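You operate a simulated robot arm through the tools that you are given. There is no shell and no other tool. Be economical: measure what you need, move in short steps, check, and stop when the job is done.

You are at the controls of a simulated two-armed robot. One attempt, no reset.

JOB
Wipe up the spill on the top of the right table with the blue rag and put it back.

It is judged by the outcome, as a careful person would: the job done as asked, and still so three seconds after it is handed in. It fails if anything else is knocked over, pushed out of place, dropped, spilled or broken.

ROBOT AND FRAMES
Two 7-joint arms with two-finger parallel grippers on one trunk, on a base that drives. Base frame: it is fixed to the floor where the robot stands at the start and does not move with it; the origin is under the middle of the robot, x ahead of it, y to its left, z up; the surface under the hand at the start is at about z = 880. Lengths are in mm, angles in degrees, forces in N, time in s.
The left shoulder is at the start at [50, 158, 1133], the right one opposite. With the tool pointing down near the work surface each hand reaches from about 240 to 660 mm from the robot's upright axis, wherever it stands, measured 20 degrees to its own side. Payload 3.91 kg a hand.
The tool frame of a hand sits at the grasp point between the pads (the TCP): z along the fingers, y along the line on which they close. The tips reach 30 mm beyond it. The gripper opens to 110 mm. The fingers are 20 mm wide and 10 mm thick; the gripper's body (48 by 112 mm) begins 55 mm behind the TCP.
Orientation is that of the tool frame in the base frame, as a unit quaternion [w, x, y, z]. With the fingers straight down and closing along the base's y, the tool's x points along the base's -x, its y along +y and its z along -z.

CONTROLS
- The arms move only by the tool send_rows. It takes "left_commands", "right_commands" or both (then of equal length, played together; a hand with none holds still); each is a list of rows, each an object (a shift or turn left out is 0, a gripper value left out holds the last) with "offset": the shift along the base's x, y, z in cm, a list of three; "rotation": the turn, a rotation vector about the base's x, y, z in rad, a list of three. In form: [{"offset": [tx, ty, tz], "rotation": [ax, ay, az]}, ...]. A call has 1 to 20 rows; each row shifts and turns the commanded pose from where the row before left it. "left_grip" and "right_grip" are, for a hand that has rows, the opening in per cent of the stroke, from 0 (shut) to 100 (fully open), set as the call begins (left out, the last holds). Rows are played at 5 a second. More than 50 mm and 8.6 degrees between two rows, or a gripper value outside its range, and nothing of the call is played. A pose out of reach is approached as far as the arm can. The call stops where the force on the tool passes 40 N (or 10 N more than at its start, if that is more) or the arm is blocked; 0.2 s more then pass. The fingers move at their own pace (about 153 mm/s each) and stop on an object; they squeeze with about 39 N. The grip force told is the motor's: it shows also when the fingers shut on nothing. Time passes only in rows, and 0.2 s behind the last, so rows that do not move let the fingers close. It gives the time, the measured TCP pose, the force on the tool (base axes), the opening and the grip force at its end, in the units of the frame above (readings bear some noise), with the torque about the TCP (base axes, N m) and any sound that the robot's microphone picked up.
- Cameras (640 x 400 px; columns grow to the right, rows downward): "scene" is now at [121.8, 40.4, 1285.5]; the picture's right is [0.46, -0.89, 0.00], its down [-0.39, -0.20, -0.90] and it looks along [0.80, 0.41, -0.43] (base axes); focal length 275 px, centre (320, 200). "left" rides on the left gripper at [72, -17, -103] in its tool frame; the picture's right is [0.23, 0.97, 0.00], its down [-0.76, 0.18, -0.62] and it looks along [-0.61, 0.14, 0.78] (tool axes); focal length 222 px, centre (320, 200). "right" rides on the right gripper at [72, 17, -103] in its tool frame; the picture's right is [-0.23, 0.97, 0.00], its down [-0.76, -0.18, -0.62] and it looks along [-0.61, -0.14, 0.78] (tool axes); focal length 222 px, centre (320, 200). There is no depth. A picture from a camera that has moved, and an enlarged one, comes with that camera's place and axes in the base frame and with its lens.
- get_image(camera): a new picture of that camera. No time passes.
- slide_trunk(by): slides the trunk up (or, below 0, down) by that many mm; the arms and the scene camera ride with it, the base frame stays. It gives what a move gives, with no picture.
- drive_base(legs): drives the robot by 1 to 6 legs, each [ahead, turn to the left] in mm and degrees, along the robot's own axes; the way and the turn of a leg run together, so that a leg with both is an arc; at most 1500 mm and 180 degrees a leg. The arms and the cameras ride along, it lands a little off, and it stops where it bumps. It gives what a move gives.
- turn_head(pan, tilt): turns the head with the scene camera to pan (to the left, within 80 degrees either way) and tilt (down, from -29 to 69), counted from straight ahead of the robot. It gives what a move gives.
- enlarge(camera, box): a new picture of the part [left, top, right, bottom] of that camera's present view, enlarged. No time passes.
- hand_in(): hands the job in; it is judged then, once.

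Work in short steps. Places have to be worked out from the pictures, the camera data and where the tool is seen: move nearer, look again, correct. Check each grasp and each placing, and mend what went wrong. You have 120 turns and 88 pictures in all, those below and enlarged ones among them. Open the grippers and draw the arms clear of the work before you hand the job in, unless the task says otherwise; then end with one line.

The tools are called after "Call:" by a JSON object that holds its "op" and its "data". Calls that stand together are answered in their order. send_rows: Moves the arms, as the interface text tells. Its arguments: {"type":"object","properties":{"left_commands":{"type":"array"},"left_grip":{"type":"number"},"right_commands":{"type":"array"},"right_grip":{"type":"number"}},"required":[]} The other tools are called the same way: slide_trunk (by) slides the trunk up or down; drive_base (legs) drives the base; turn_head (pan, tilt) turns the head that bears the scene camera; get_image (camera) takes a picture; enlarge (camera, box) takes an enlarged picture of a part of a camera's view; hand_in () hands the job in.

At the start:

```text
t: 0.0
left_position: [306.1, 408.3, 1063.3]
left_orientation: [0.0, 0.001, 1.0, -0.001]
left_contact_force: [0.1, -0.2, 0.1]
left_torque: [0.02, 0.03, -0.02]
left_finger_gap: 110.0
left_grasp_force: 0.0
right_position: [397.5, 69.3, 1083.6]
right_orientation: [0.0, 0.001, 1.0, 0.0]
right_contact_force: [-0.2, 0.5, -0.3]
right_torque: [0.01, 0.0, 0.0]
right_finger_gap: 110.1
right_grasp_force: 0.1
trunk travel left (down, up): [-375.0, 107.0]
robot x, y, heading: [-0.8, -0.5, -0.1]
head pan, tilt: [27.3, 25.7]
```

scene: 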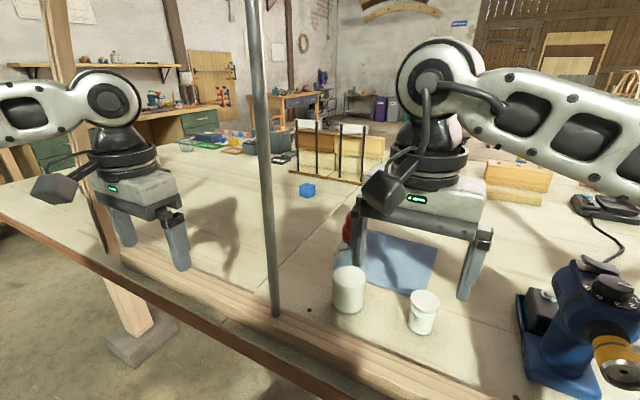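
right: 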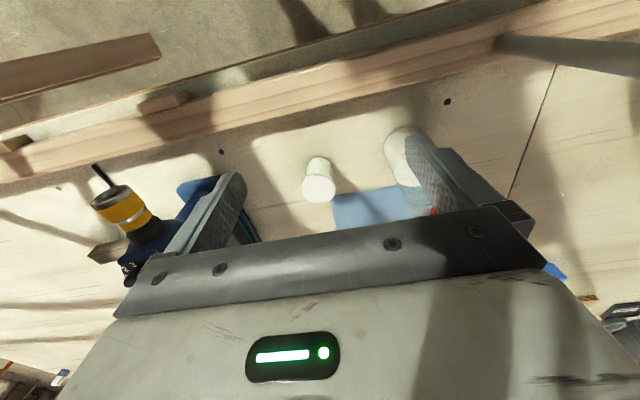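
left: 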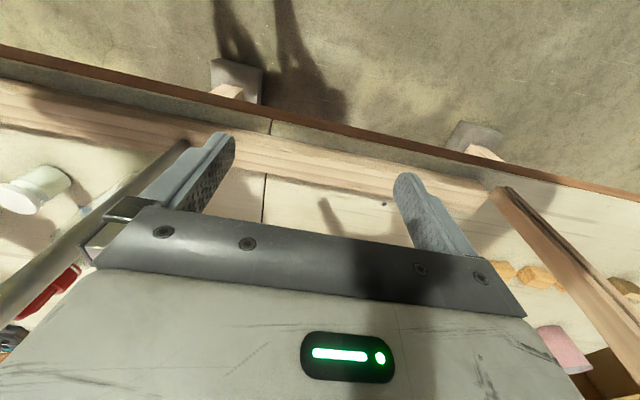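

The blue rag seems to lie under the right hand near two white pots. I look around with the head to find the spill and the tables.

Call:
{"op": "turn_head", "data": {"pan": -10, "tilt": 35}}

Call:
{"op": "get_image", "data": {"camera": "scene"}}

Call:
{"op": "turn_head", "data": {"pan": -60, "tilt": 30}}

Call:
{"op": "get_image", "data": {"camera": "scene"}}

Call:
{"op": "turn_head", "data": {"pan": 65, "tilt": 30}}

Call:
{"op": "get_image", "data": {"camera": "scene"}}

```text
t: 1.0
left_position: [305.2, 409.1, 1063.3]
left_orientation: [0.0, 0.0, 1.0, 0.0]
left_contact_force: [1.4, 1.0, -0.3]
left_torque: [0.02, 0.0, 0.01]
left_finger_gap: 109.7
left_grasp_force: 0.0
right_position: [398.9, 68.3, 1083.7]
right_orientation: [0.0, 0.001, 1.0, 0.0]
right_contact_force: [-0.1, 0.7, -0.8]
right_torque: [0.02, 0.0, 0.01]
right_finger_gap: 110.0
right_grasp_force: 0.0
trunk travel left (down, up): [-375.0, 107.0]
robot x, y, heading: [-2.1, 1.7, 0.0]
head pan, tilt: [-10.0, 35.0]
```

```text
84 pictures are left
camera scene: at [126.8, -16.9, 1270.9], right [-0.17, -0.98, 0.0], down [-0.56, 0.1, -0.82], along [0.81, -0.14, -0.57], focal length 275 px, centre (320, 200)
```

scene: 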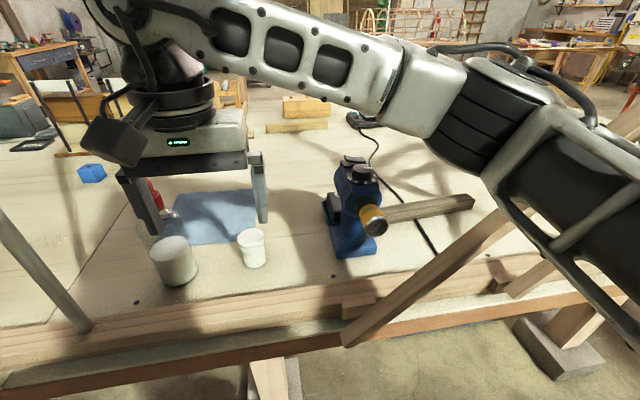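

```text
t: 2.2
left_position: [303.8, 407.5, 1062.9]
left_orientation: [0.0, 0.001, 1.0, 0.0]
left_contact_force: [0.0, 0.5, 0.4]
left_torque: [0.02, -0.01, -0.01]
left_finger_gap: 109.9
left_grasp_force: 0.1
right_position: [397.9, 68.6, 1083.6]
right_orientation: [0.0, 0.001, 1.0, 0.0]
right_contact_force: [0.4, 0.6, 0.7]
right_torque: [0.01, 0.0, 0.0]
right_finger_gap: 110.1
right_grasp_force: 0.1
trunk travel left (down, up): [-375.0, 107.0]
robot x, y, heading: [3.0, -1.9, -0.2]
head pan, tilt: [-60.0, 30.0]
```

```text
83 pictures are left
camera scene: at [85.4, -80.0, 1278.6], right [-0.87, -0.5, 0.0], down [-0.25, 0.43, -0.87], along [0.43, -0.75, -0.5], focal length 275 px, centre (320, 200)
```

scene: 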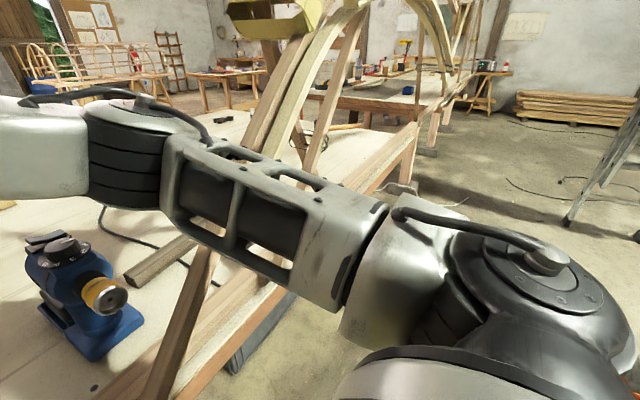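

```text
t: 4.3
left_position: [304.3, 408.0, 1063.6]
left_orientation: [0.001, 0.0, 1.0, 0.0]
left_contact_force: [-0.6, -0.3, 0.0]
left_torque: [0.01, 0.0, 0.03]
left_finger_gap: 110.2
left_grasp_force: 0.1
right_position: [397.2, 68.9, 1083.3]
right_orientation: [0.0, 0.0, 1.0, 0.0]
right_contact_force: [0.2, 0.6, -0.6]
right_torque: [0.02, 0.04, 0.01]
right_finger_gap: 109.7
right_grasp_force: 0.0
trunk travel left (down, up): [-375.0, 107.0]
robot x, y, heading: [-2.1, -3.9, 0.2]
head pan, tilt: [65.0, 30.0]
```

```text
82 pictures are left
camera scene: at [78.4, 80.2, 1278.6], right [0.91, -0.42, 0.0], down [-0.21, -0.45, -0.87], along [0.37, 0.78, -0.5], focal length 275 px, centre (320, 200)
```

scene: 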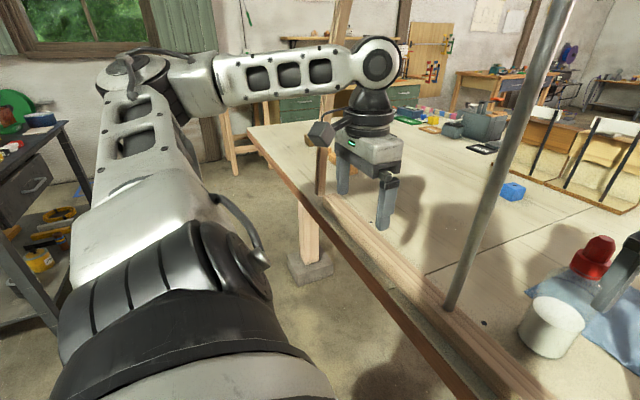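

A bottle with a red cap and pots surround the rag; no spill seen yet. I raise the trunk and look out to the right with the arm less in the way.

Call:
{"op": "slide_trunk", "data": {"by": 105}}

Call:
{"op": "turn_head", "data": {"pan": -35, "tilt": 15}}

Call:
{"op": "enlarge", "data": {"camera": "scene", "box": [0, 0, 640, 400]}}

Call:
{"op": "turn_head", "data": {"pan": 15, "tilt": 20}}

Call:
{"op": "enlarge", "data": {"camera": "scene", "box": [0, 0, 640, 400]}}

```text
t: 5.6
left_position: [304.7, 408.1, 1169.5]
left_orientation: [0.0, 0.0, 1.0, 0.0]
left_contact_force: [0.3, -0.8, -0.2]
left_torque: [0.02, 0.03, -0.02]
left_finger_gap: 110.1
left_grasp_force: 0.1
right_position: [398.6, 68.7, 1190.0]
right_orientation: [0.0, 0.0, 1.0, 0.0]
right_contact_force: [0.4, -0.7, 0.0]
right_torque: [0.02, 0.02, 0.01]
right_finger_gap: 110.3
right_grasp_force: 0.0
trunk travel left (down, up): [-480.0, 2.0]
robot x, y, heading: [2.6, -1.1, -0.0]
head pan, tilt: [65.0, 30.0]
```

```text
t: 7.4
left_position: [304.1, 407.6, 1169.3]
left_orientation: [0.0, 0.0, 1.0, 0.0]
left_contact_force: [0.1, 0.2, 0.0]
left_torque: [0.01, 0.0, -0.01]
left_finger_gap: 110.0
left_grasp_force: 0.1
right_position: [398.7, 67.9, 1189.7]
right_orientation: [0.0, 0.0, 1.0, 0.0]
right_contact_force: [0.2, 0.6, 0.6]
right_torque: [0.0, 0.0, -0.02]
right_finger_gap: 110.0
right_grasp_force: 0.1
trunk travel left (down, up): [-480.0, 2.0]
robot x, y, heading: [-2.1, 0.3, -0.1]
head pan, tilt: [-35.0, 15.0]
```

```text
1.00 times, centred on (320, 200) of scene (not enlarged: the box is as wide or as high as the picture)
camera zoom: at [116.7, -55.2, 1407.8], right [-0.57, -0.82, 0.0], down [-0.21, 0.15, -0.97], along [0.79, -0.55, -0.26], focal length 275 px, centre (320, 200)
```

zoom: 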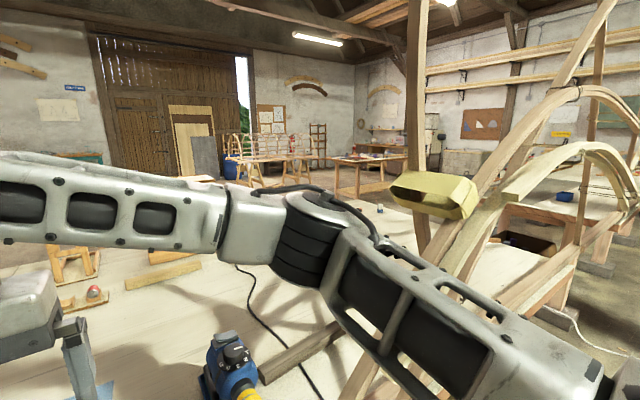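

```text
t: 8.6
left_position: [305.3, 407.5, 1168.6]
left_orientation: [-0.001, -0.001, 1.0, 0.0]
left_contact_force: [-0.4, 0.2, -0.5]
left_torque: [-0.01, -0.02, -0.02]
left_finger_gap: 110.0
left_grasp_force: 0.1
right_position: [397.3, 69.4, 1189.0]
right_orientation: [0.0, 0.001, 1.0, 0.001]
right_contact_force: [0.2, 1.0, 0.3]
right_torque: [-0.02, 0.02, 0.01]
right_finger_gap: 110.0
right_grasp_force: 0.2
trunk travel left (down, up): [-480.0, 2.0]
robot x, y, heading: [2.4, 0.5, 0.2]
head pan, tilt: [15.0, 20.0]
```

```text
1.00 times, centred on (320, 200) of scene (not enlarged: the box is as wide or as high as the picture)
camera zoom: at [130.1, 22.3, 1399.7], right [0.26, -0.97, 0.0], down [-0.33, -0.09, -0.94], along [0.91, 0.24, -0.34], focal length 275 px, centre (320, 200)
```

zoom: 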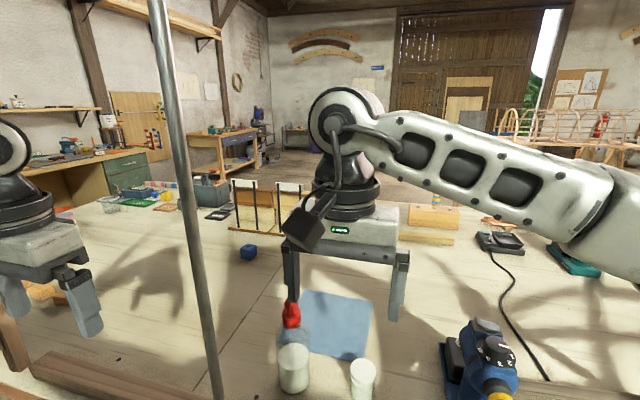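

The seam suggests left and right tables; I enlarge the right table surface to search for the spill.

Call:
{"op": "enlarge", "data": {"camera": "scene", "box": [210, 230, 450, 400]}}

Call:
{"op": "enlarge", "data": {"camera": "scene", "box": [380, 200, 640, 400]}}

Call:
{"op": "get_image", "data": {"camera": "right"}}

```text
2.35 times, centred on (330, 315) of scene
camera zoom: at [130.1, 22.3, 1399.7], right [0.26, -0.97, 0.0], down [-0.33, -0.09, -0.94], along [0.91, 0.24, -0.34], focal length 648 px, centre (296, -71)
```

zoom: 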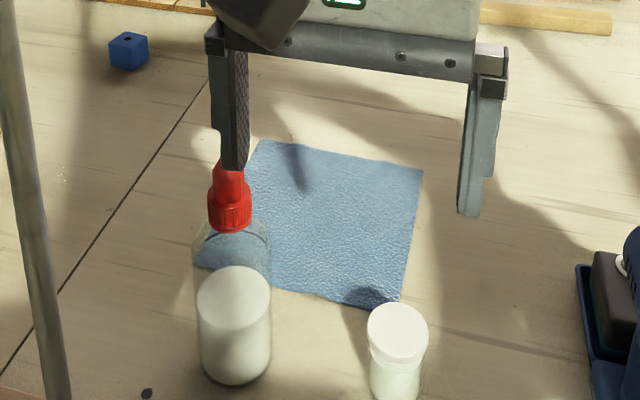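

```text
2.00 times, centred on (510, 300) of scene
camera zoom: at [130.1, 22.3, 1399.7], right [0.26, -0.97, 0.0], down [-0.33, -0.09, -0.94], along [0.91, 0.24, -0.34], focal length 551 px, centre (-60, 0)
```

zoom: 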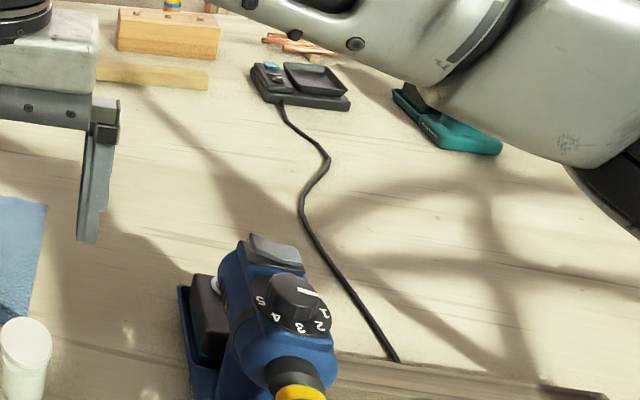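

```text
77 pictures are left
camera right: at [326.2, 84.6, 1292.8], right [0.23, 0.97, 0.0], down [0.76, -0.18, 0.62], along [0.61, -0.14, -0.78], focal length 222 px, centre (320, 200)
```

right: 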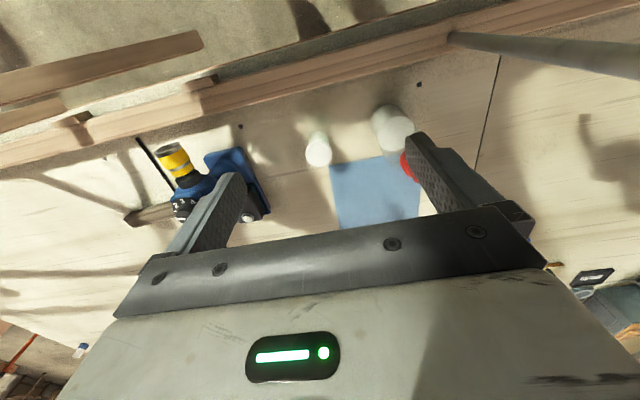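

No spill visible yet; the right arm hides part of the table. I lift the right hand to see beneath and behind it.

Call:
{"op": "send_rows", "data": {"right_commands": [{"offset": [-2, 0, 4]}, {"offset": [-2, 0, 4]}, {"offset": [-2, 0, 4]}, {"offset": [-2, 0, 4]}, {"offset": [-2, 0, 4]}, {"offset": [0, 0, 4]}]}}

Call:
{"op": "turn_head", "data": {"pan": 0, "tilt": 35}}

Call:
{"op": "get_image", "data": {"camera": "scene"}}

Call:
{"op": "get_image", "data": {"camera": "right"}}

```text
t: 10.0
left_position: [303.2, 407.5, 1168.3]
left_orientation: [0.001, 0.0, 1.0, 0.0]
left_contact_force: [0.8, -0.1, -0.3]
left_torque: [-0.02, -0.03, 0.0]
left_finger_gap: 109.8
left_grasp_force: 0.0
right_position: [295.6, 69.6, 1429.6]
right_orientation: [0.001, 0.0, 1.0, 0.0]
right_contact_force: [-0.4, 1.5, 0.7]
right_torque: [-0.03, 0.0, 0.02]
right_finger_gap: 110.0
right_grasp_force: 0.1
trunk travel left (down, up): [-480.0, 2.0]
robot x, y, heading: [0.3, -0.3, 0.2]
head pan, tilt: [15.0, 20.0]
```

```text
t: 10.7
left_position: [304.0, 409.0, 1167.9]
left_orientation: [0.001, 0.001, 1.0, 0.0]
left_contact_force: [-0.3, -0.1, -0.8]
left_torque: [-0.02, -0.01, 0.02]
left_finger_gap: 110.2
left_grasp_force: 0.0
right_position: [299.4, 66.6, 1429.2]
right_orientation: [-0.002, 0.002, 1.0, 0.002]
right_contact_force: [-0.2, 0.2, -0.4]
right_torque: [0.0, 0.02, 0.02]
right_finger_gap: 109.9
right_grasp_force: 0.0
trunk travel left (down, up): [-480.0, 2.0]
robot x, y, heading: [2.3, 3.7, 0.2]
head pan, tilt: [0.0, 35.0]
```

```text
76 pictures are left
camera scene: at [129.5, 0.9, 1380.5], right [0.03, -1.0, 0.0], down [-0.53, -0.02, -0.85], along [0.85, 0.03, -0.53], focal length 275 px, centre (320, 200)
```

scene: 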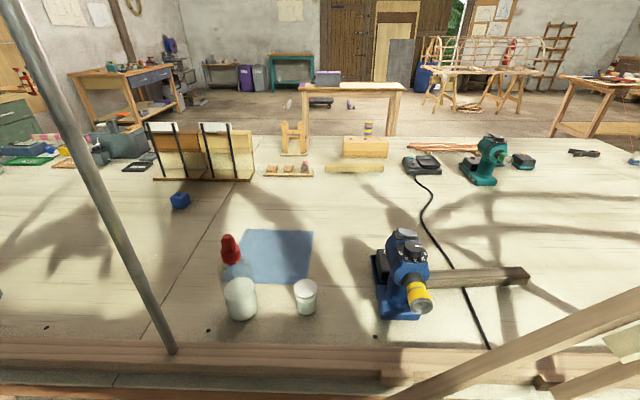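

```text
75 pictures are left
camera right: at [227.1, 83.7, 1532.9], right [0.23, 0.97, 0.0], down [0.76, -0.18, 0.62], along [0.6, -0.14, -0.78], focal length 222 px, centre (320, 200)
```

right: 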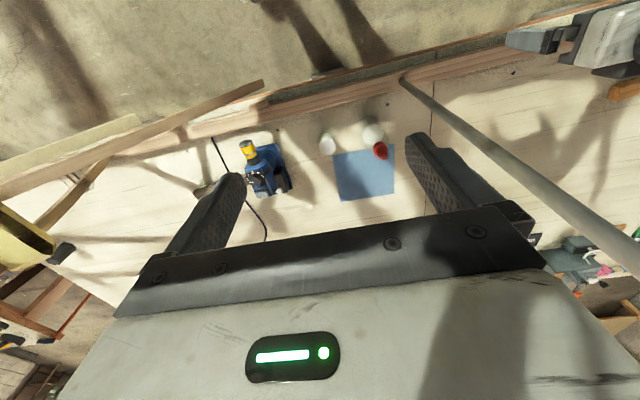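

Clear view of the near table: no spill apparent, so "right table" is perhaps the one further to the right. I look that way.

Call:
{"op": "turn_head", "data": {"pan": -50, "tilt": 20}}

Call:
{"op": "get_image", "data": {"camera": "scene"}}

Call:
{"op": "turn_head", "data": {"pan": -80, "tilt": 20}}

Call:
{"op": "get_image", "data": {"camera": "scene"}}

Call:
{"op": "turn_head", "data": {"pan": 60, "tilt": 25}}

Call:
{"op": "get_image", "data": {"camera": "scene"}}

```text
t: 11.9
left_position: [304.9, 407.3, 1167.8]
left_orientation: [0.0, 0.0, 1.0, 0.0]
left_contact_force: [0.6, -0.6, 0.5]
left_torque: [-0.01, 0.0, -0.02]
left_finger_gap: 110.0
left_grasp_force: 0.0
right_position: [296.6, 68.6, 1428.3]
right_orientation: [0.001, 0.001, 1.0, 0.0]
right_contact_force: [-0.9, -0.4, -0.7]
right_torque: [-0.02, 0.03, 0.0]
right_finger_gap: 109.8
right_grasp_force: 0.1
trunk travel left (down, up): [-480.0, 2.0]
robot x, y, heading: [4.0, -0.3, 0.0]
head pan, tilt: [-50.0, 20.0]
```

```text
74 pictures are left
camera scene: at [100.1, -73.1, 1399.7], right [-0.77, -0.64, 0.0], down [-0.22, 0.26, -0.94], along [0.6, -0.72, -0.34], focal length 275 px, centre (320, 200)
```

scene: 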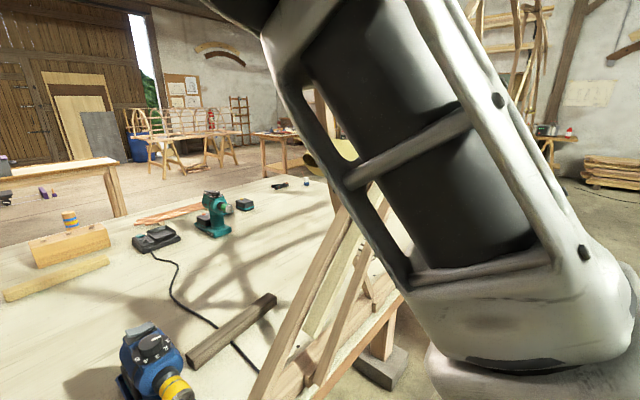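

```text
t: 12.9
left_position: [304.3, 406.5, 1168.4]
left_orientation: [0.001, 0.0, 1.0, 0.0]
left_contact_force: [0.3, -0.4, -0.3]
left_torque: [0.03, 0.03, 0.01]
left_finger_gap: 110.2
left_grasp_force: 0.1
right_position: [296.8, 68.5, 1428.3]
right_orientation: [0.0, 0.001, 1.0, -0.001]
right_contact_force: [0.8, -0.1, -0.5]
right_torque: [0.01, 0.01, -0.04]
right_finger_gap: 109.8
right_grasp_force: 0.0
trunk travel left (down, up): [-480.0, 2.0]
robot x, y, heading: [-1.4, -3.2, 0.0]
head pan, tilt: [-80.0, 20.0]
```

```text
73 pictures are left
camera scene: at [56.4, -93.4, 1399.7], right [-0.98, -0.17, 0.0], down [-0.06, 0.34, -0.94], along [0.16, -0.93, -0.34], focal length 275 px, centre (320, 200)
```

scene: 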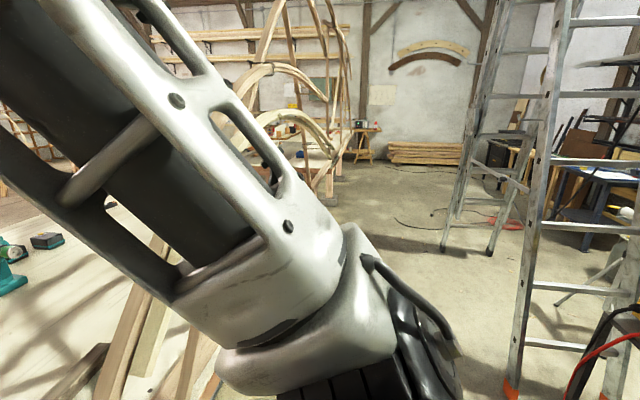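

```text
t: 15.1
left_position: [304.3, 407.5, 1169.2]
left_orientation: [0.001, 0.001, 1.0, 0.0]
left_contact_force: [0.4, 0.0, -0.1]
left_torque: [0.0, 0.0, 0.03]
left_finger_gap: 110.0
left_grasp_force: 0.1
right_position: [297.3, 68.5, 1428.5]
right_orientation: [0.0, 0.0, 1.0, 0.0]
right_contact_force: [-0.6, 0.1, 0.6]
right_torque: [0.0, -0.02, 0.03]
right_finger_gap: 110.0
right_grasp_force: 0.0
trunk travel left (down, up): [-480.0, 2.0]
robot x, y, heading: [1.9, -0.0, 0.2]
head pan, tilt: [60.0, 25.0]
```

```text
72 pictures are left
camera scene: at [86.2, 78.1, 1391.6], right [0.87, -0.5, 0.0], down [-0.21, -0.37, -0.91], along [0.45, 0.78, -0.42], focal length 275 px, centre (320, 200)
```

scene: 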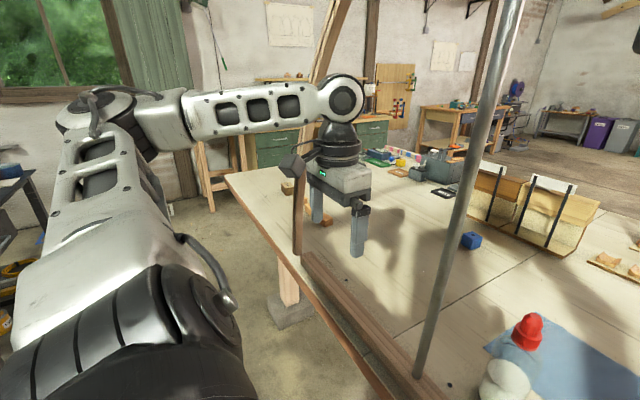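

I go back to the clear forward view and enlarge the right-table regions to search for a faint spill.

Call:
{"op": "turn_head", "data": {"pan": -8, "tilt": 42}}

Call:
{"op": "enlarge", "data": {"camera": "scene", "box": [120, 120, 380, 330]}}

Call:
{"op": "enlarge", "data": {"camera": "scene", "box": [380, 60, 640, 300]}}

Call:
{"op": "enlarge", "data": {"camera": "scene", "box": [150, 20, 410, 180]}}

```text
t: 16.5
left_position: [304.0, 408.2, 1168.0]
left_orientation: [0.0, 0.0, 1.0, 0.0]
left_contact_force: [0.2, -0.6, -0.2]
left_torque: [0.01, 0.01, -0.01]
left_finger_gap: 110.2
left_grasp_force: 0.0
right_position: [300.9, 66.6, 1430.5]
right_orientation: [-0.003, 0.005, 1.0, 0.005]
right_contact_force: [-0.4, 0.7, -0.2]
right_torque: [-0.01, 0.01, 0.0]
right_finger_gap: 110.0
right_grasp_force: 0.1
trunk travel left (down, up): [-480.0, 2.0]
robot x, y, heading: [-1.6, -0.4, 0.4]
head pan, tilt: [-8.0, 42.0]
```

```text
1.90 times, centred on (250, 225) of scene
camera zoom: at [129.0, -3.7, 1378.4], right [-0.02, -1.0, 0.0], down [-0.55, 0.01, -0.84], along [0.84, -0.02, -0.55], focal length 524 px, centre (453, 152)
```

zoom: 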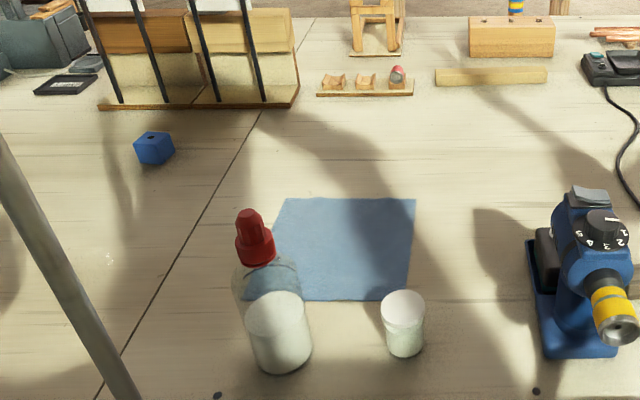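

```text
1.67 times, centred on (510, 180) of scene
camera zoom: at [129.0, -3.7, 1378.4], right [-0.02, -1.0, 0.0], down [-0.55, 0.01, -0.84], along [0.84, -0.02, -0.55], focal length 459 px, centre (3, 233)
```

zoom: 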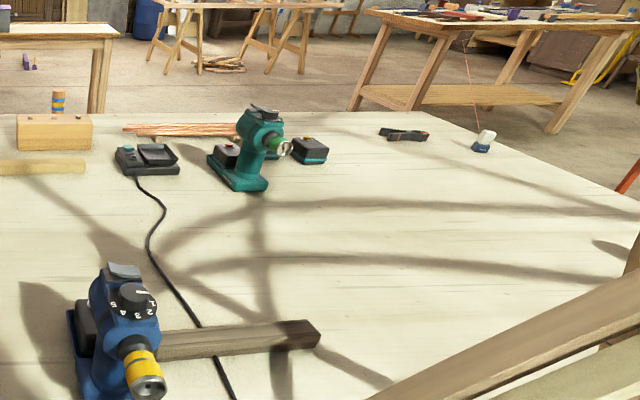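

```text
2.46 times, centred on (280, 100) of scene
camera zoom: at [129.0, -3.7, 1378.4], right [-0.02, -1.0, 0.0], down [-0.55, 0.01, -0.84], along [0.84, -0.02, -0.55], focal length 678 px, centre (418, 446)
```

zoom: 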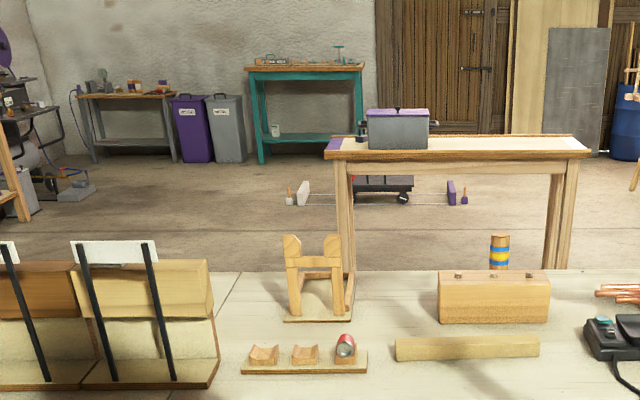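

A dark elliptical patch appears near the right edge of the table; I turn to and enlarge it.

Call:
{"op": "turn_head", "data": {"pan": -25, "tilt": 30}}

Call:
{"op": "get_image", "data": {"camera": "scene"}}

Call:
{"op": "enlarge", "data": {"camera": "scene", "box": [350, 100, 550, 260]}}

```text
t: 17.3
left_position: [306.1, 407.0, 1168.0]
left_orientation: [0.0, 0.0, 1.0, 0.0]
left_contact_force: [0.8, -0.7, -0.1]
left_torque: [0.02, 0.0, -0.02]
left_finger_gap: 110.0
left_grasp_force: 0.1
right_position: [296.1, 69.0, 1428.1]
right_orientation: [0.001, -0.001, 1.0, 0.0]
right_contact_force: [-0.9, -0.2, 0.2]
right_torque: [0.0, 0.02, 0.01]
right_finger_gap: 110.1
right_grasp_force: 0.0
trunk travel left (down, up): [-480.0, 2.0]
robot x, y, heading: [-3.0, 4.9, 0.0]
head pan, tilt: [-25.0, 30.0]
```

```text
68 pictures are left
camera scene: at [122.4, -40.0, 1383.6], right [-0.42, -0.91, 0.0], down [-0.45, 0.21, -0.87], along [0.79, -0.36, -0.5], focal length 275 px, centre (320, 200)
```

scene: 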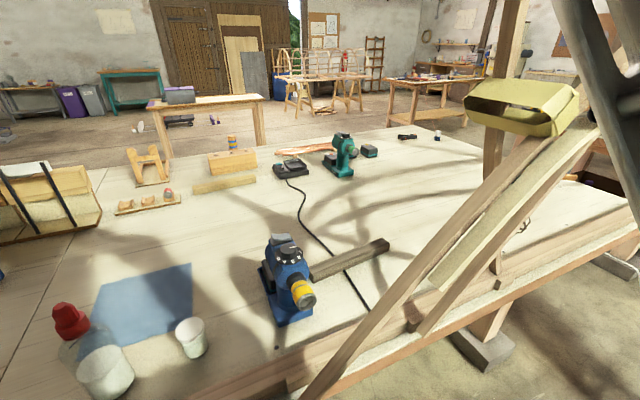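

```text
2.50 times, centred on (450, 180) of scene
camera zoom: at [122.4, -40.0, 1383.6], right [-0.42, -0.91, 0.0], down [-0.45, 0.21, -0.87], along [0.79, -0.36, -0.5], focal length 688 px, centre (-5, 250)
```

zoom: 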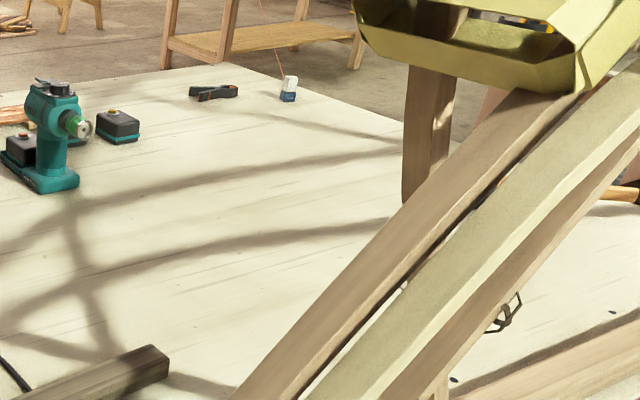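

Nothing there but beam shadows. I examine the right wrist camera's downward view, enlarged.

Call:
{"op": "enlarge", "data": {"camera": "right", "box": [220, 100, 440, 230]}}

Call:
{"op": "enlarge", "data": {"camera": "right", "box": [0, 110, 240, 300]}}

Call:
{"op": "enlarge", "data": {"camera": "scene", "box": [0, 200, 320, 400]}}

```text
2.91 times, centred on (330, 165) of right
camera zoom: at [224.4, 85.4, 1531.7], right [0.23, 0.97, 0.0], down [0.76, -0.18, 0.63], along [0.61, -0.14, -0.78], focal length 646 px, centre (291, 302)
```

zoom: 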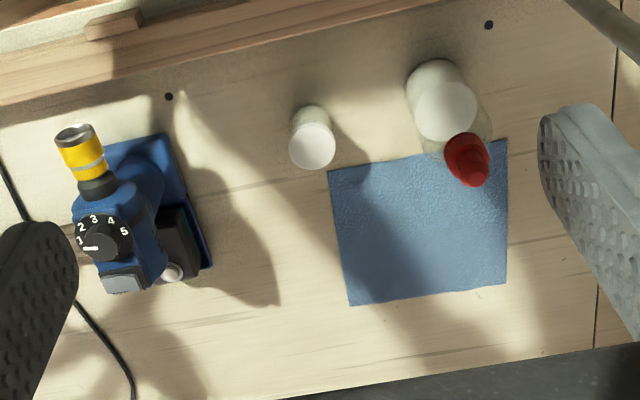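

```text
2.11 times, centred on (120, 205) of right
camera zoom: at [224.4, 85.4, 1531.7], right [0.23, 0.97, 0.0], down [0.76, -0.18, 0.63], along [0.61, -0.14, -0.78], focal length 468 px, centre (741, 190)
```

zoom: 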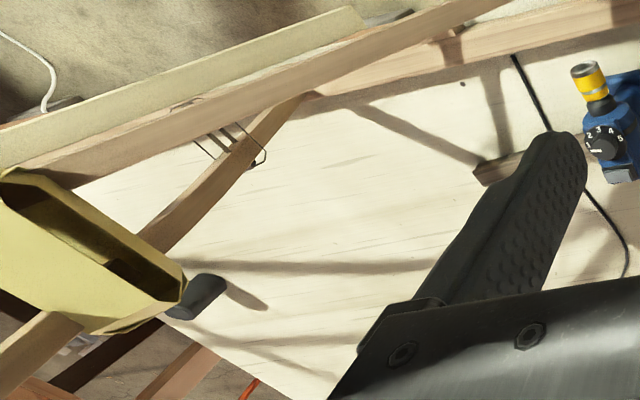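

```text
2.00 times, centred on (160, 300) of scene
camera zoom: at [122.4, -40.0, 1383.6], right [-0.42, -0.91, 0.0], down [-0.45, 0.21, -0.87], along [0.79, -0.36, -0.5], focal length 551 px, centre (640, 0)
```

zoom: 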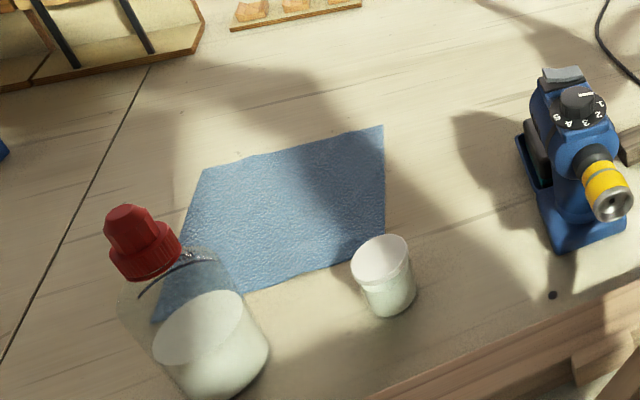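

The near part shows no spill, so I turn the right wrist to the right to look past the beams at the table's right end.

Call:
{"op": "send_rows", "data": {"right_commands": [{"rotation": [0, 0, -0.14]}, {"rotation": [0, 0, -0.14]}, {"rotation": [0, 0, -0.14]}, {"rotation": [0, 0, -0.14]}, {"rotation": [0, 0, -0.14]}, {"rotation": [0, 0, -0.14]}]}}

Call:
{"op": "get_image", "data": {"camera": "right"}}

```text
t: 18.7
left_position: [303.8, 407.2, 1168.2]
left_orientation: [0.0, 0.0, 1.0, 0.0]
left_contact_force: [-0.6, 0.1, 0.4]
left_torque: [0.05, -0.05, -0.01]
left_finger_gap: 110.1
left_grasp_force: 0.0
right_position: [298.7, 69.5, 1428.4]
right_orientation: [0.0, 0.41, 0.912, -0.001]
right_contact_force: [0.4, 0.5, -0.1]
right_torque: [-0.02, -0.01, -0.02]
right_finger_gap: 109.6
right_grasp_force: 0.1
trunk travel left (down, up): [-480.0, 2.0]
robot x, y, heading: [-2.7, 1.4, -0.1]
head pan, tilt: [-25.0, 30.0]
```

```text
63 pictures are left
camera right: at [263.2, 133.2, 1532.4], right [0.88, 0.48, 0.0], down [0.37, -0.69, 0.62], along [0.3, -0.55, -0.78], focal length 222 px, centre (320, 200)
```

right: 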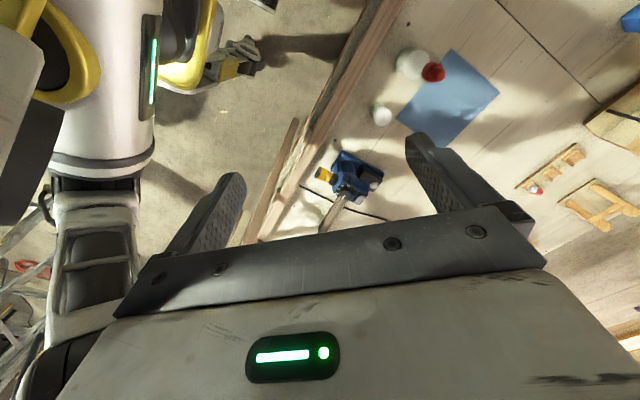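

I need a look round the room for another "right table". I back straight away from this table first.

Call:
{"op": "drive_base", "data": {"legs": [[-400, 0]]}}

Call:
{"op": "turn_head", "data": {"pan": -40, "tilt": 20}}

Call:
{"op": "get_image", "data": {"camera": "scene"}}

Call:
{"op": "turn_head", "data": {"pan": 80, "tilt": 20}}

Call:
{"op": "get_image", "data": {"camera": "scene"}}

```text
t: 21.2
left_position: [-96.0, 407.6, 1168.6]
left_orientation: [0.0, -0.001, 1.0, 0.0]
left_contact_force: [-0.2, -0.4, -0.5]
left_torque: [0.0, -0.03, 0.02]
left_finger_gap: 110.0
left_grasp_force: 0.0
right_position: [-101.1, 69.7, 1429.2]
right_orientation: [0.0, 0.407, 0.913, 0.001]
right_contact_force: [-0.5, -0.6, 0.2]
right_torque: [-0.02, 0.0, -0.01]
right_finger_gap: 109.9
right_grasp_force: 0.0
trunk travel left (down, up): [-480.0, 2.0]
robot x, y, heading: [-398.6, -3.8, 0.0]
head pan, tilt: [-25.0, 30.0]
```

```text
t: 21.9
left_position: [-97.1, 407.7, 1169.5]
left_orientation: [0.001, -0.003, 1.0, 0.001]
left_contact_force: [0.2, 0.4, 0.5]
left_torque: [-0.01, 0.0, -0.02]
left_finger_gap: 109.8
left_grasp_force: 0.1
right_position: [-101.2, 69.1, 1428.7]
right_orientation: [0.0, 0.407, 0.914, 0.0]
right_contact_force: [-0.2, -0.2, -0.3]
right_torque: [0.01, 0.0, 0.04]
right_finger_gap: 109.8
right_grasp_force: 0.1
trunk travel left (down, up): [-480.0, 2.0]
robot x, y, heading: [-396.4, -3.0, 0.2]
head pan, tilt: [-40.0, 20.0]
```

```text
62 pictures are left
camera scene: at [-287.2, -61.9, 1399.7], right [-0.64, -0.77, 0.0], down [-0.26, 0.22, -0.94], along [0.72, -0.6, -0.34], focal length 275 px, centre (320, 200)
```

scene: 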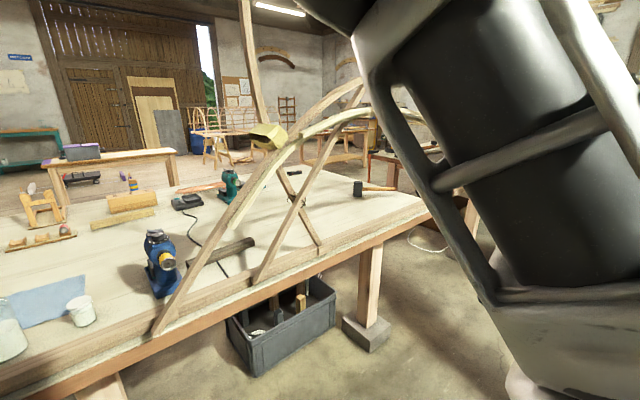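

```text
t: 23.9
left_position: [-94.8, 409.1, 1168.1]
left_orientation: [0.0, -0.002, 1.0, 0.0]
left_contact_force: [0.1, 0.2, 0.7]
left_torque: [-0.04, 0.01, -0.04]
left_finger_gap: 109.8
left_grasp_force: 0.0
right_position: [-100.5, 70.3, 1428.5]
right_orientation: [0.0, 0.407, 0.913, 0.001]
right_contact_force: [0.3, -0.1, 0.1]
right_torque: [0.01, -0.04, -0.03]
right_finger_gap: 110.0
right_grasp_force: 0.1
trunk travel left (down, up): [-480.0, 2.0]
robot x, y, heading: [-401.2, -3.3, -0.0]
head pan, tilt: [80.0, 20.0]
```

```text
61 pictures are left
camera scene: at [-343.1, 89.4, 1399.7], right [0.99, -0.17, 0.0], down [-0.06, -0.34, -0.94], along [0.16, 0.93, -0.34], focal length 275 px, centre (320, 200)
```

scene: 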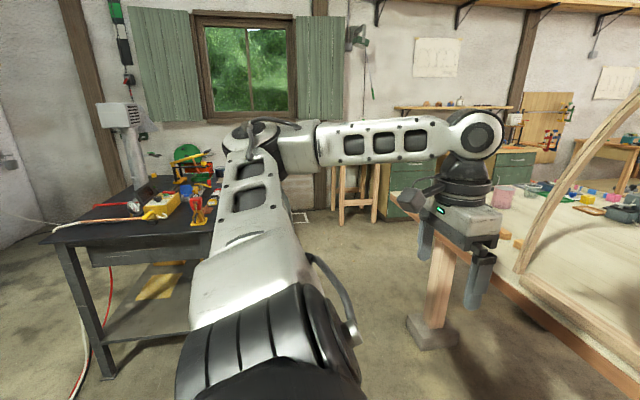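

The table's right end is clean too. I turn the robot to the right to see the rest of the room.

Call:
{"op": "drive_base", "data": {"legs": [[0, -80]]}}

Call:
{"op": "turn_head", "data": {"pan": 10, "tilt": 20}}

Call:
{"op": "get_image", "data": {"camera": "scene"}}

Call:
{"op": "turn_head", "data": {"pan": -75, "tilt": 20}}

Call:
{"op": "get_image", "data": {"camera": "scene"}}

```text
t: 27.8
left_position: [60.0, -222.6, 1168.8]
left_orientation: [0.0, 0.636, 0.772, 0.0]
left_contact_force: [-0.6, 0.2, -0.3]
left_torque: [0.02, 0.01, 0.03]
left_finger_gap: 110.2
left_grasp_force: 0.1
right_position: [-276.1, -280.5, 1428.8]
right_orientation: [0.001, 0.896, 0.445, 0.0]
right_contact_force: [0.4, 0.1, 0.2]
right_torque: [0.02, -0.01, 0.02]
right_finger_gap: 110.1
right_grasp_force: 0.0
trunk travel left (down, up): [-480.0, 2.0]
robot x, y, heading: [-396.8, 0.6, -78.8]
head pan, tilt: [80.0, 20.0]
```

```text
t: 29.2
left_position: [60.4, -223.1, 1168.6]
left_orientation: [0.0, 0.636, 0.771, 0.0]
left_contact_force: [0.1, 0.0, -0.3]
left_torque: [-0.03, 0.0, -0.01]
left_finger_gap: 110.1
left_grasp_force: 0.1
right_position: [-274.3, -281.1, 1428.0]
right_orientation: [0.0, 0.896, 0.443, 0.0]
right_contact_force: [-0.7, -0.1, 0.6]
right_torque: [0.01, 0.0, 0.0]
right_finger_gap: 110.3
right_grasp_force: 0.2
trunk travel left (down, up): [-480.0, 2.0]
robot x, y, heading: [-398.8, 1.1, -79.2]
head pan, tilt: [10.0, 20.0]
```

```text
60 pictures are left
camera scene: at [-357.9, -128.7, 1399.7], right [-0.93, -0.36, 0.0], down [-0.12, 0.32, -0.94], along [0.34, -0.88, -0.34], focal length 275 px, centre (320, 200)
```

scene: 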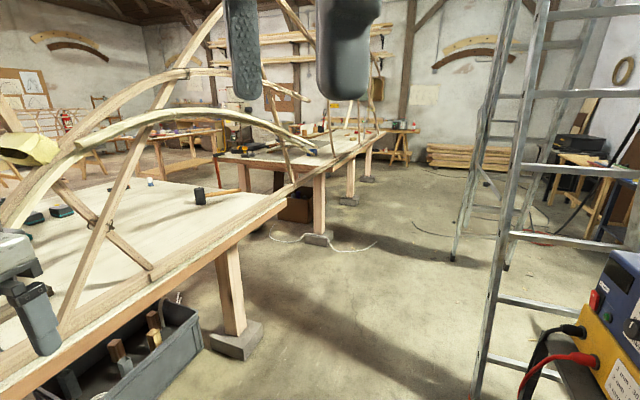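

```text
t: 30.8
left_position: [59.2, -222.6, 1169.2]
left_orientation: [0.0, 0.636, 0.772, 0.0]
left_contact_force: [0.0, 0.6, -0.6]
left_torque: [-0.03, 0.04, -0.03]
left_finger_gap: 109.9
left_grasp_force: 0.1
right_position: [-275.5, -279.8, 1428.6]
right_orientation: [0.0, 0.896, 0.444, 0.0]
right_contact_force: [-0.3, 0.2, -0.2]
right_torque: [-0.03, -0.02, -0.01]
right_finger_gap: 110.3
right_grasp_force: 0.1
trunk travel left (down, up): [-480.0, 2.0]
robot x, y, heading: [-399.1, -0.6, -78.9]
head pan, tilt: [-75.0, 20.0]
```

```text
59 pictures are left
camera scene: at [-475.0, -82.6, 1399.7], right [-0.44, 0.9, 0.0], down [0.31, 0.15, -0.94], along [-0.84, -0.41, -0.34], focal length 275 px, centre (320, 200)
```

scene: 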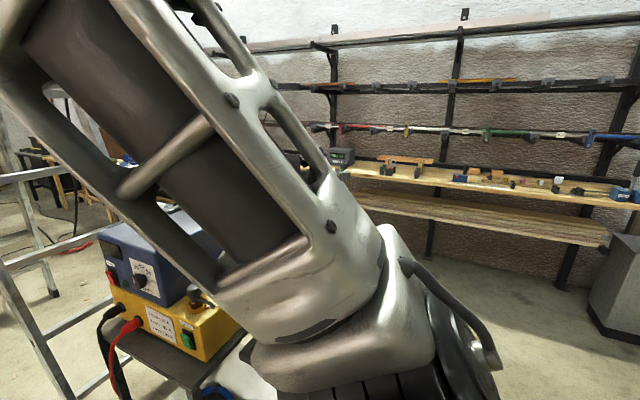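

There is a second workbench row to the right (about y −2500 to −5100). I enlarge it.

Call:
{"op": "turn_head", "data": {"pan": 15, "tilt": 20}}

Call:
{"op": "enlarge", "data": {"camera": "scene", "box": [200, 80, 440, 230]}}

```text
t: 32.4
left_position: [58.8, -223.1, 1167.9]
left_orientation: [0.0, 0.636, 0.772, 0.0]
left_contact_force: [0.1, -0.5, 0.1]
left_torque: [0.01, -0.01, 0.02]
left_finger_gap: 109.7
left_grasp_force: 0.0
right_position: [-274.2, -278.5, 1428.9]
right_orientation: [-0.001, 0.896, 0.443, 0.001]
right_contact_force: [0.9, 0.0, 0.1]
right_torque: [0.01, 0.07, -0.02]
right_finger_gap: 110.0
right_grasp_force: 0.1
trunk travel left (down, up): [-480.0, 2.0]
robot x, y, heading: [-402.1, -0.7, -79.3]
head pan, tilt: [15.0, 20.0]
```

```text
2.67 times, centred on (320, 155) of scene
camera zoom: at [-350.6, -125.6, 1399.7], right [-0.9, -0.44, 0.0], down [-0.15, 0.31, -0.94], along [0.41, -0.85, -0.34], focal length 734 px, centre (320, 320)
```

zoom: 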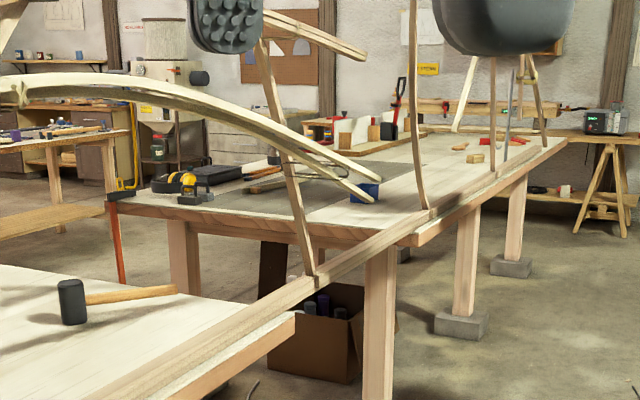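

The right table starts around y≈−2500. I tuck the arms in slightly for a narrower profile before driving there to look.

Call:
{"op": "send_rows", "data": {"left_commands": [{"offset": [-3.6, -0.7, 0]}, {"offset": [-3.6, -0.7, 0]}, {"offset": [-3.6, -0.7, 0]}, {"offset": [-3.6, -0.7, 0]}, {"offset": [-3.6, -0.7, 0]}], "right_commands": [{"offset": [-3, -0.6, -1]}, {"offset": [-3, -0.6, -1]}, {"offset": [-3, -0.6, -1]}, {"offset": [-3, -0.6, -1]}, {"offset": [-3, -0.6, -1]}]}}

Call:
{"op": "drive_base", "data": {"legs": [[300, 10], [1200, -20]]}}

Call:
{"op": "turn_head", "data": {"pan": 20, "tilt": 20}}

Call:
{"op": "get_image", "data": {"camera": "scene"}}

```text
t: 33.6
left_position: [-123.1, -257.2, 1166.8]
left_orientation: [0.001, 0.636, 0.772, 0.001]
left_contact_force: [-1.4, -0.6, -0.7]
left_torque: [0.02, -0.02, 0.01]
left_finger_gap: 110.2
left_grasp_force: 0.0
right_position: [-427.6, -310.2, 1379.5]
right_orientation: [0.001, 0.896, 0.444, 0.002]
right_contact_force: [-1.1, 0.2, -1.0]
right_torque: [-0.01, -0.04, 0.0]
right_finger_gap: 110.0
right_grasp_force: 0.1
trunk travel left (down, up): [-480.0, 2.0]
robot x, y, heading: [-399.8, 1.1, -78.9]
head pan, tilt: [15.0, 20.0]
```

```text
t: 39.1
left_position: [125.9, -1228.8, 1150.2]
left_orientation: [-0.02, 0.629, 0.776, 0.034]
left_contact_force: [0.5, 0.0, 1.1]
left_torque: [0.06, 0.06, -0.01]
left_finger_gap: 109.9
left_grasp_force: 0.1
right_position: [-171.2, -1301.0, 1372.3]
right_orientation: [-0.001, 0.884, 0.468, 0.011]
right_contact_force: [0.2, -0.5, -0.5]
right_torque: [0.02, 0.02, 0.01]
right_finger_gap: 110.0
right_grasp_force: 0.0
trunk travel left (down, up): [-480.0, 2.0]
robot x, y, heading: [-162.1, -983.6, -65.8]
head pan, tilt: [15.0, 20.0]
stopped in leg 2: the robot was blocked; the commanded pose is now the measured one
```

```text
t: 39.7
left_position: [129.9, -1228.0, 1143.3]
left_orientation: [-0.029, 0.623, 0.781, 0.034]
left_contact_force: [0.3, 0.4, -0.2]
left_torque: [-0.01, -0.02, 0.01]
left_finger_gap: 110.0
left_grasp_force: 0.0
right_position: [-166.7, -1304.9, 1367.1]
right_orientation: [-0.004, 0.882, 0.471, 0.01]
right_contact_force: [0.0, 0.2, -0.4]
right_torque: [0.01, 0.0, 0.0]
right_finger_gap: 110.1
right_grasp_force: 0.0
trunk travel left (down, up): [-480.0, 2.0]
robot x, y, heading: [-164.7, -986.1, -65.4]
head pan, tilt: [20.0, 20.0]
```

```text
57 pictures are left
camera scene: at [-100.1, -1110.3, 1393.6], right [-0.71, -0.7, -0.03], down [-0.23, 0.26, -0.94], along [0.67, -0.66, -0.34], focal length 275 px, centre (320, 200)
```

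scene: 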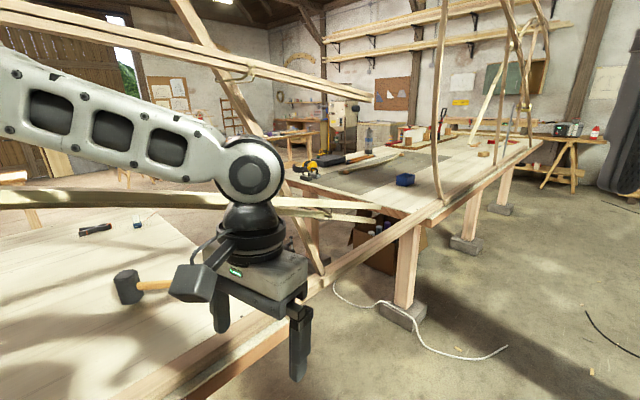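

The base was blocked, apparently with the left arm against the arched beams. I back straight out a little and look at the left side.

Call:
{"op": "drive_base", "data": {"legs": [[-250, 0]]}}

Call:
{"op": "turn_head", "data": {"pan": 65, "tilt": 15}}

Call:
{"op": "get_image", "data": {"camera": "scene"}}

```text
t: 41.6
left_position: [39.2, -985.8, 1156.5]
left_orientation: [-0.015, 0.626, 0.78, 0.013]
left_contact_force: [0.4, 0.2, 0.9]
left_torque: [0.02, -0.01, -0.01]
left_finger_gap: 109.8
left_grasp_force: 0.0
right_position: [-255.4, -1054.8, 1378.1]
right_orientation: [0.002, 0.883, 0.47, -0.002]
right_contact_force: [0.7, 0.2, -0.7]
right_torque: [-0.02, 0.01, -0.02]
right_finger_gap: 110.0
right_grasp_force: 0.1
trunk travel left (down, up): [-480.0, 2.0]
robot x, y, heading: [-269.7, -757.1, -65.4]
head pan, tilt: [20.0, 20.0]
```

```text
t: 42.7
left_position: [38.4, -985.8, 1156.1]
left_orientation: [-0.014, 0.626, 0.78, 0.013]
left_contact_force: [0.7, 0.1, 0.5]
left_torque: [0.0, 0.01, 0.04]
left_finger_gap: 110.3
left_grasp_force: 0.0
right_position: [-254.0, -1054.3, 1378.0]
right_orientation: [0.0, 0.883, 0.47, -0.003]
right_contact_force: [0.1, -0.3, 0.0]
right_torque: [0.0, 0.02, 0.0]
right_finger_gap: 110.0
right_grasp_force: 0.0
trunk travel left (down, up): [-480.0, 2.0]
robot x, y, heading: [-268.9, -755.7, -65.2]
head pan, tilt: [65.0, 15.0]
```

```text
56 pictures are left
camera scene: at [-159.3, -793.7, 1407.8], right [0.0, -1.0, 0.0], down [-0.26, 0.0, -0.97], along [0.97, 0.0, -0.26], focal length 275 px, centre (320, 200)
```

scene: 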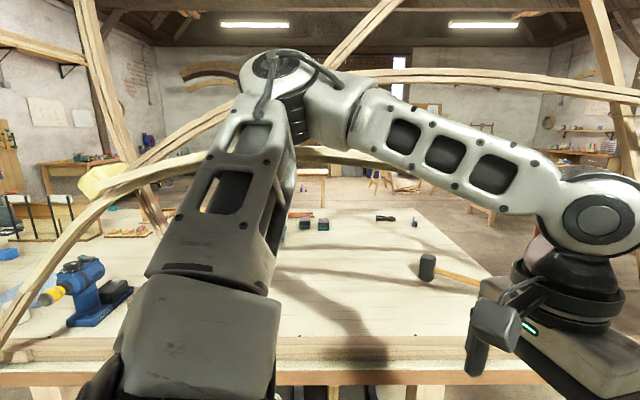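

All is standing. I swing the heading to run parallel to the tables, farther out from the arches, and continue in short legs.

Call:
{"op": "drive_base", "data": {"legs": [[0, -35], [300, 0], [400, 11]]}}

Call:
{"op": "turn_head", "data": {"pan": 30, "tilt": 20}}

Call:
{"op": "get_image", "data": {"camera": "scene"}}

```text
t: 47.9
left_position: [-174.6, -1627.5, 1169.8]
left_orientation: [0.005, 0.789, 0.614, 0.003]
left_contact_force: [0.1, -0.5, -0.7]
left_torque: [0.0, -0.02, 0.0]
left_finger_gap: 109.8
left_grasp_force: 0.2
right_position: [-476.7, -1532.4, 1414.2]
right_orientation: [0.074, 0.968, 0.24, -0.004]
right_contact_force: [0.3, 0.4, -0.2]
right_torque: [0.0, 0.02, 0.0]
right_finger_gap: 110.0
right_grasp_force: 0.0
trunk travel left (down, up): [-480.0, 2.0]
robot x, y, heading: [-344.6, -1315.2, -94.0]
head pan, tilt: [65.0, 15.0]
stopped in leg 3: the robot was blocked; the commanded pose is now the measured one
```

```text
t: 48.9
left_position: [-173.0, -1628.0, 1170.4]
left_orientation: [0.007, 0.789, 0.614, 0.004]
left_contact_force: [0.6, 0.4, 0.5]
left_torque: [0.05, 0.01, 0.0]
left_finger_gap: 110.2
left_grasp_force: 0.2
right_position: [-478.6, -1532.9, 1415.9]
right_orientation: [0.075, 0.968, 0.24, -0.004]
right_contact_force: [-0.5, 0.2, -0.3]
right_torque: [0.0, 0.02, 0.05]
right_finger_gap: 109.7
right_grasp_force: 0.1
trunk travel left (down, up): [-480.0, 2.0]
robot x, y, heading: [-344.8, -1320.6, -93.6]
head pan, tilt: [30.0, 20.0]
```

```text
55 pictures are left
camera scene: at [-306.3, -1398.5, 1403.9], right [-0.9, -0.44, 0.02], down [-0.15, 0.27, -0.95], along [0.42, -0.86, -0.31], focal length 275 px, centre (320, 200)
```

scene: 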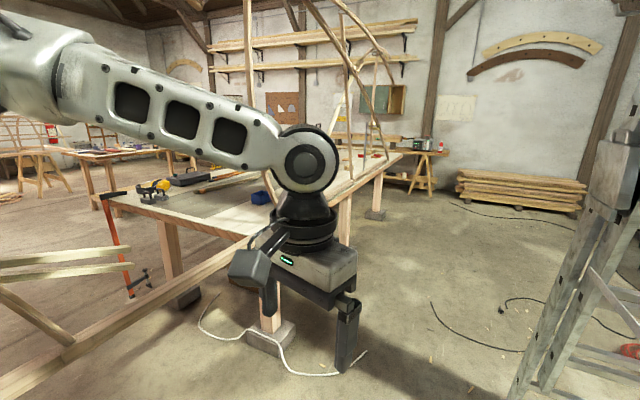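

Blocked again, probably the right arm against the ladder. I back off a bit and look to the right.

Call:
{"op": "drive_base", "data": {"legs": [[-150, 0]]}}

Call:
{"op": "turn_head", "data": {"pan": -50, "tilt": 20}}

Call:
{"op": "get_image", "data": {"camera": "scene"}}

```text
t: 50.3
left_position: [-166.6, -1516.5, 1155.8]
left_orientation: [-0.01, 0.79, 0.613, 0.017]
left_contact_force: [0.4, 0.1, 0.9]
left_torque: [0.01, 0.0, -0.02]
left_finger_gap: 110.3
left_grasp_force: 0.2
right_position: [-467.4, -1435.1, 1397.1]
right_orientation: [0.041, 0.969, 0.243, 0.002]
right_contact_force: [0.6, 0.2, 0.0]
right_torque: [-0.02, 0.0, -0.01]
right_finger_gap: 109.8
right_grasp_force: 0.0
trunk travel left (down, up): [-480.0, 2.0]
robot x, y, heading: [-340.7, -1169.9, -93.5]
head pan, tilt: [30.0, 20.0]
```

```text
t: 51.8
left_position: [-165.9, -1516.8, 1155.9]
left_orientation: [-0.01, 0.789, 0.614, 0.017]
left_contact_force: [-0.2, -0.2, 0.5]
left_torque: [0.03, 0.01, 0.01]
left_finger_gap: 109.9
left_grasp_force: 0.1
right_position: [-468.1, -1436.3, 1398.2]
right_orientation: [0.039, 0.97, 0.242, 0.001]
right_contact_force: [-0.9, 0.5, 0.4]
right_torque: [0.03, 0.0, 0.01]
right_finger_gap: 110.2
right_grasp_force: 0.1
trunk travel left (down, up): [-480.0, 2.0]
robot x, y, heading: [-336.6, -1170.2, -93.5]
head pan, tilt: [-50.0, 20.0]
```

```text
54 pictures are left
camera scene: at [-413.8, -1268.6, 1399.7], right [-0.6, 0.8, 0.0], down [0.27, 0.2, -0.94], along [-0.75, -0.56, -0.34], focal length 275 px, centre (320, 200)
```

scene: 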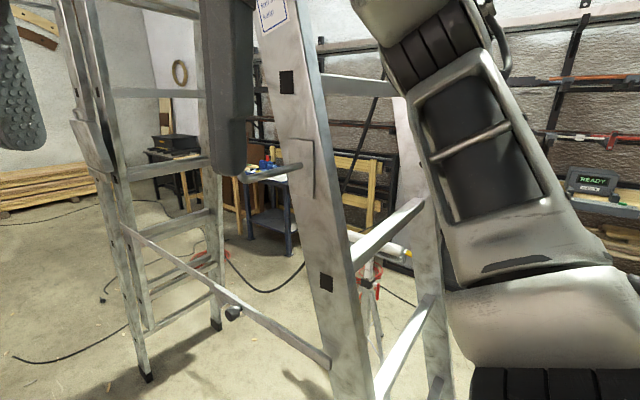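

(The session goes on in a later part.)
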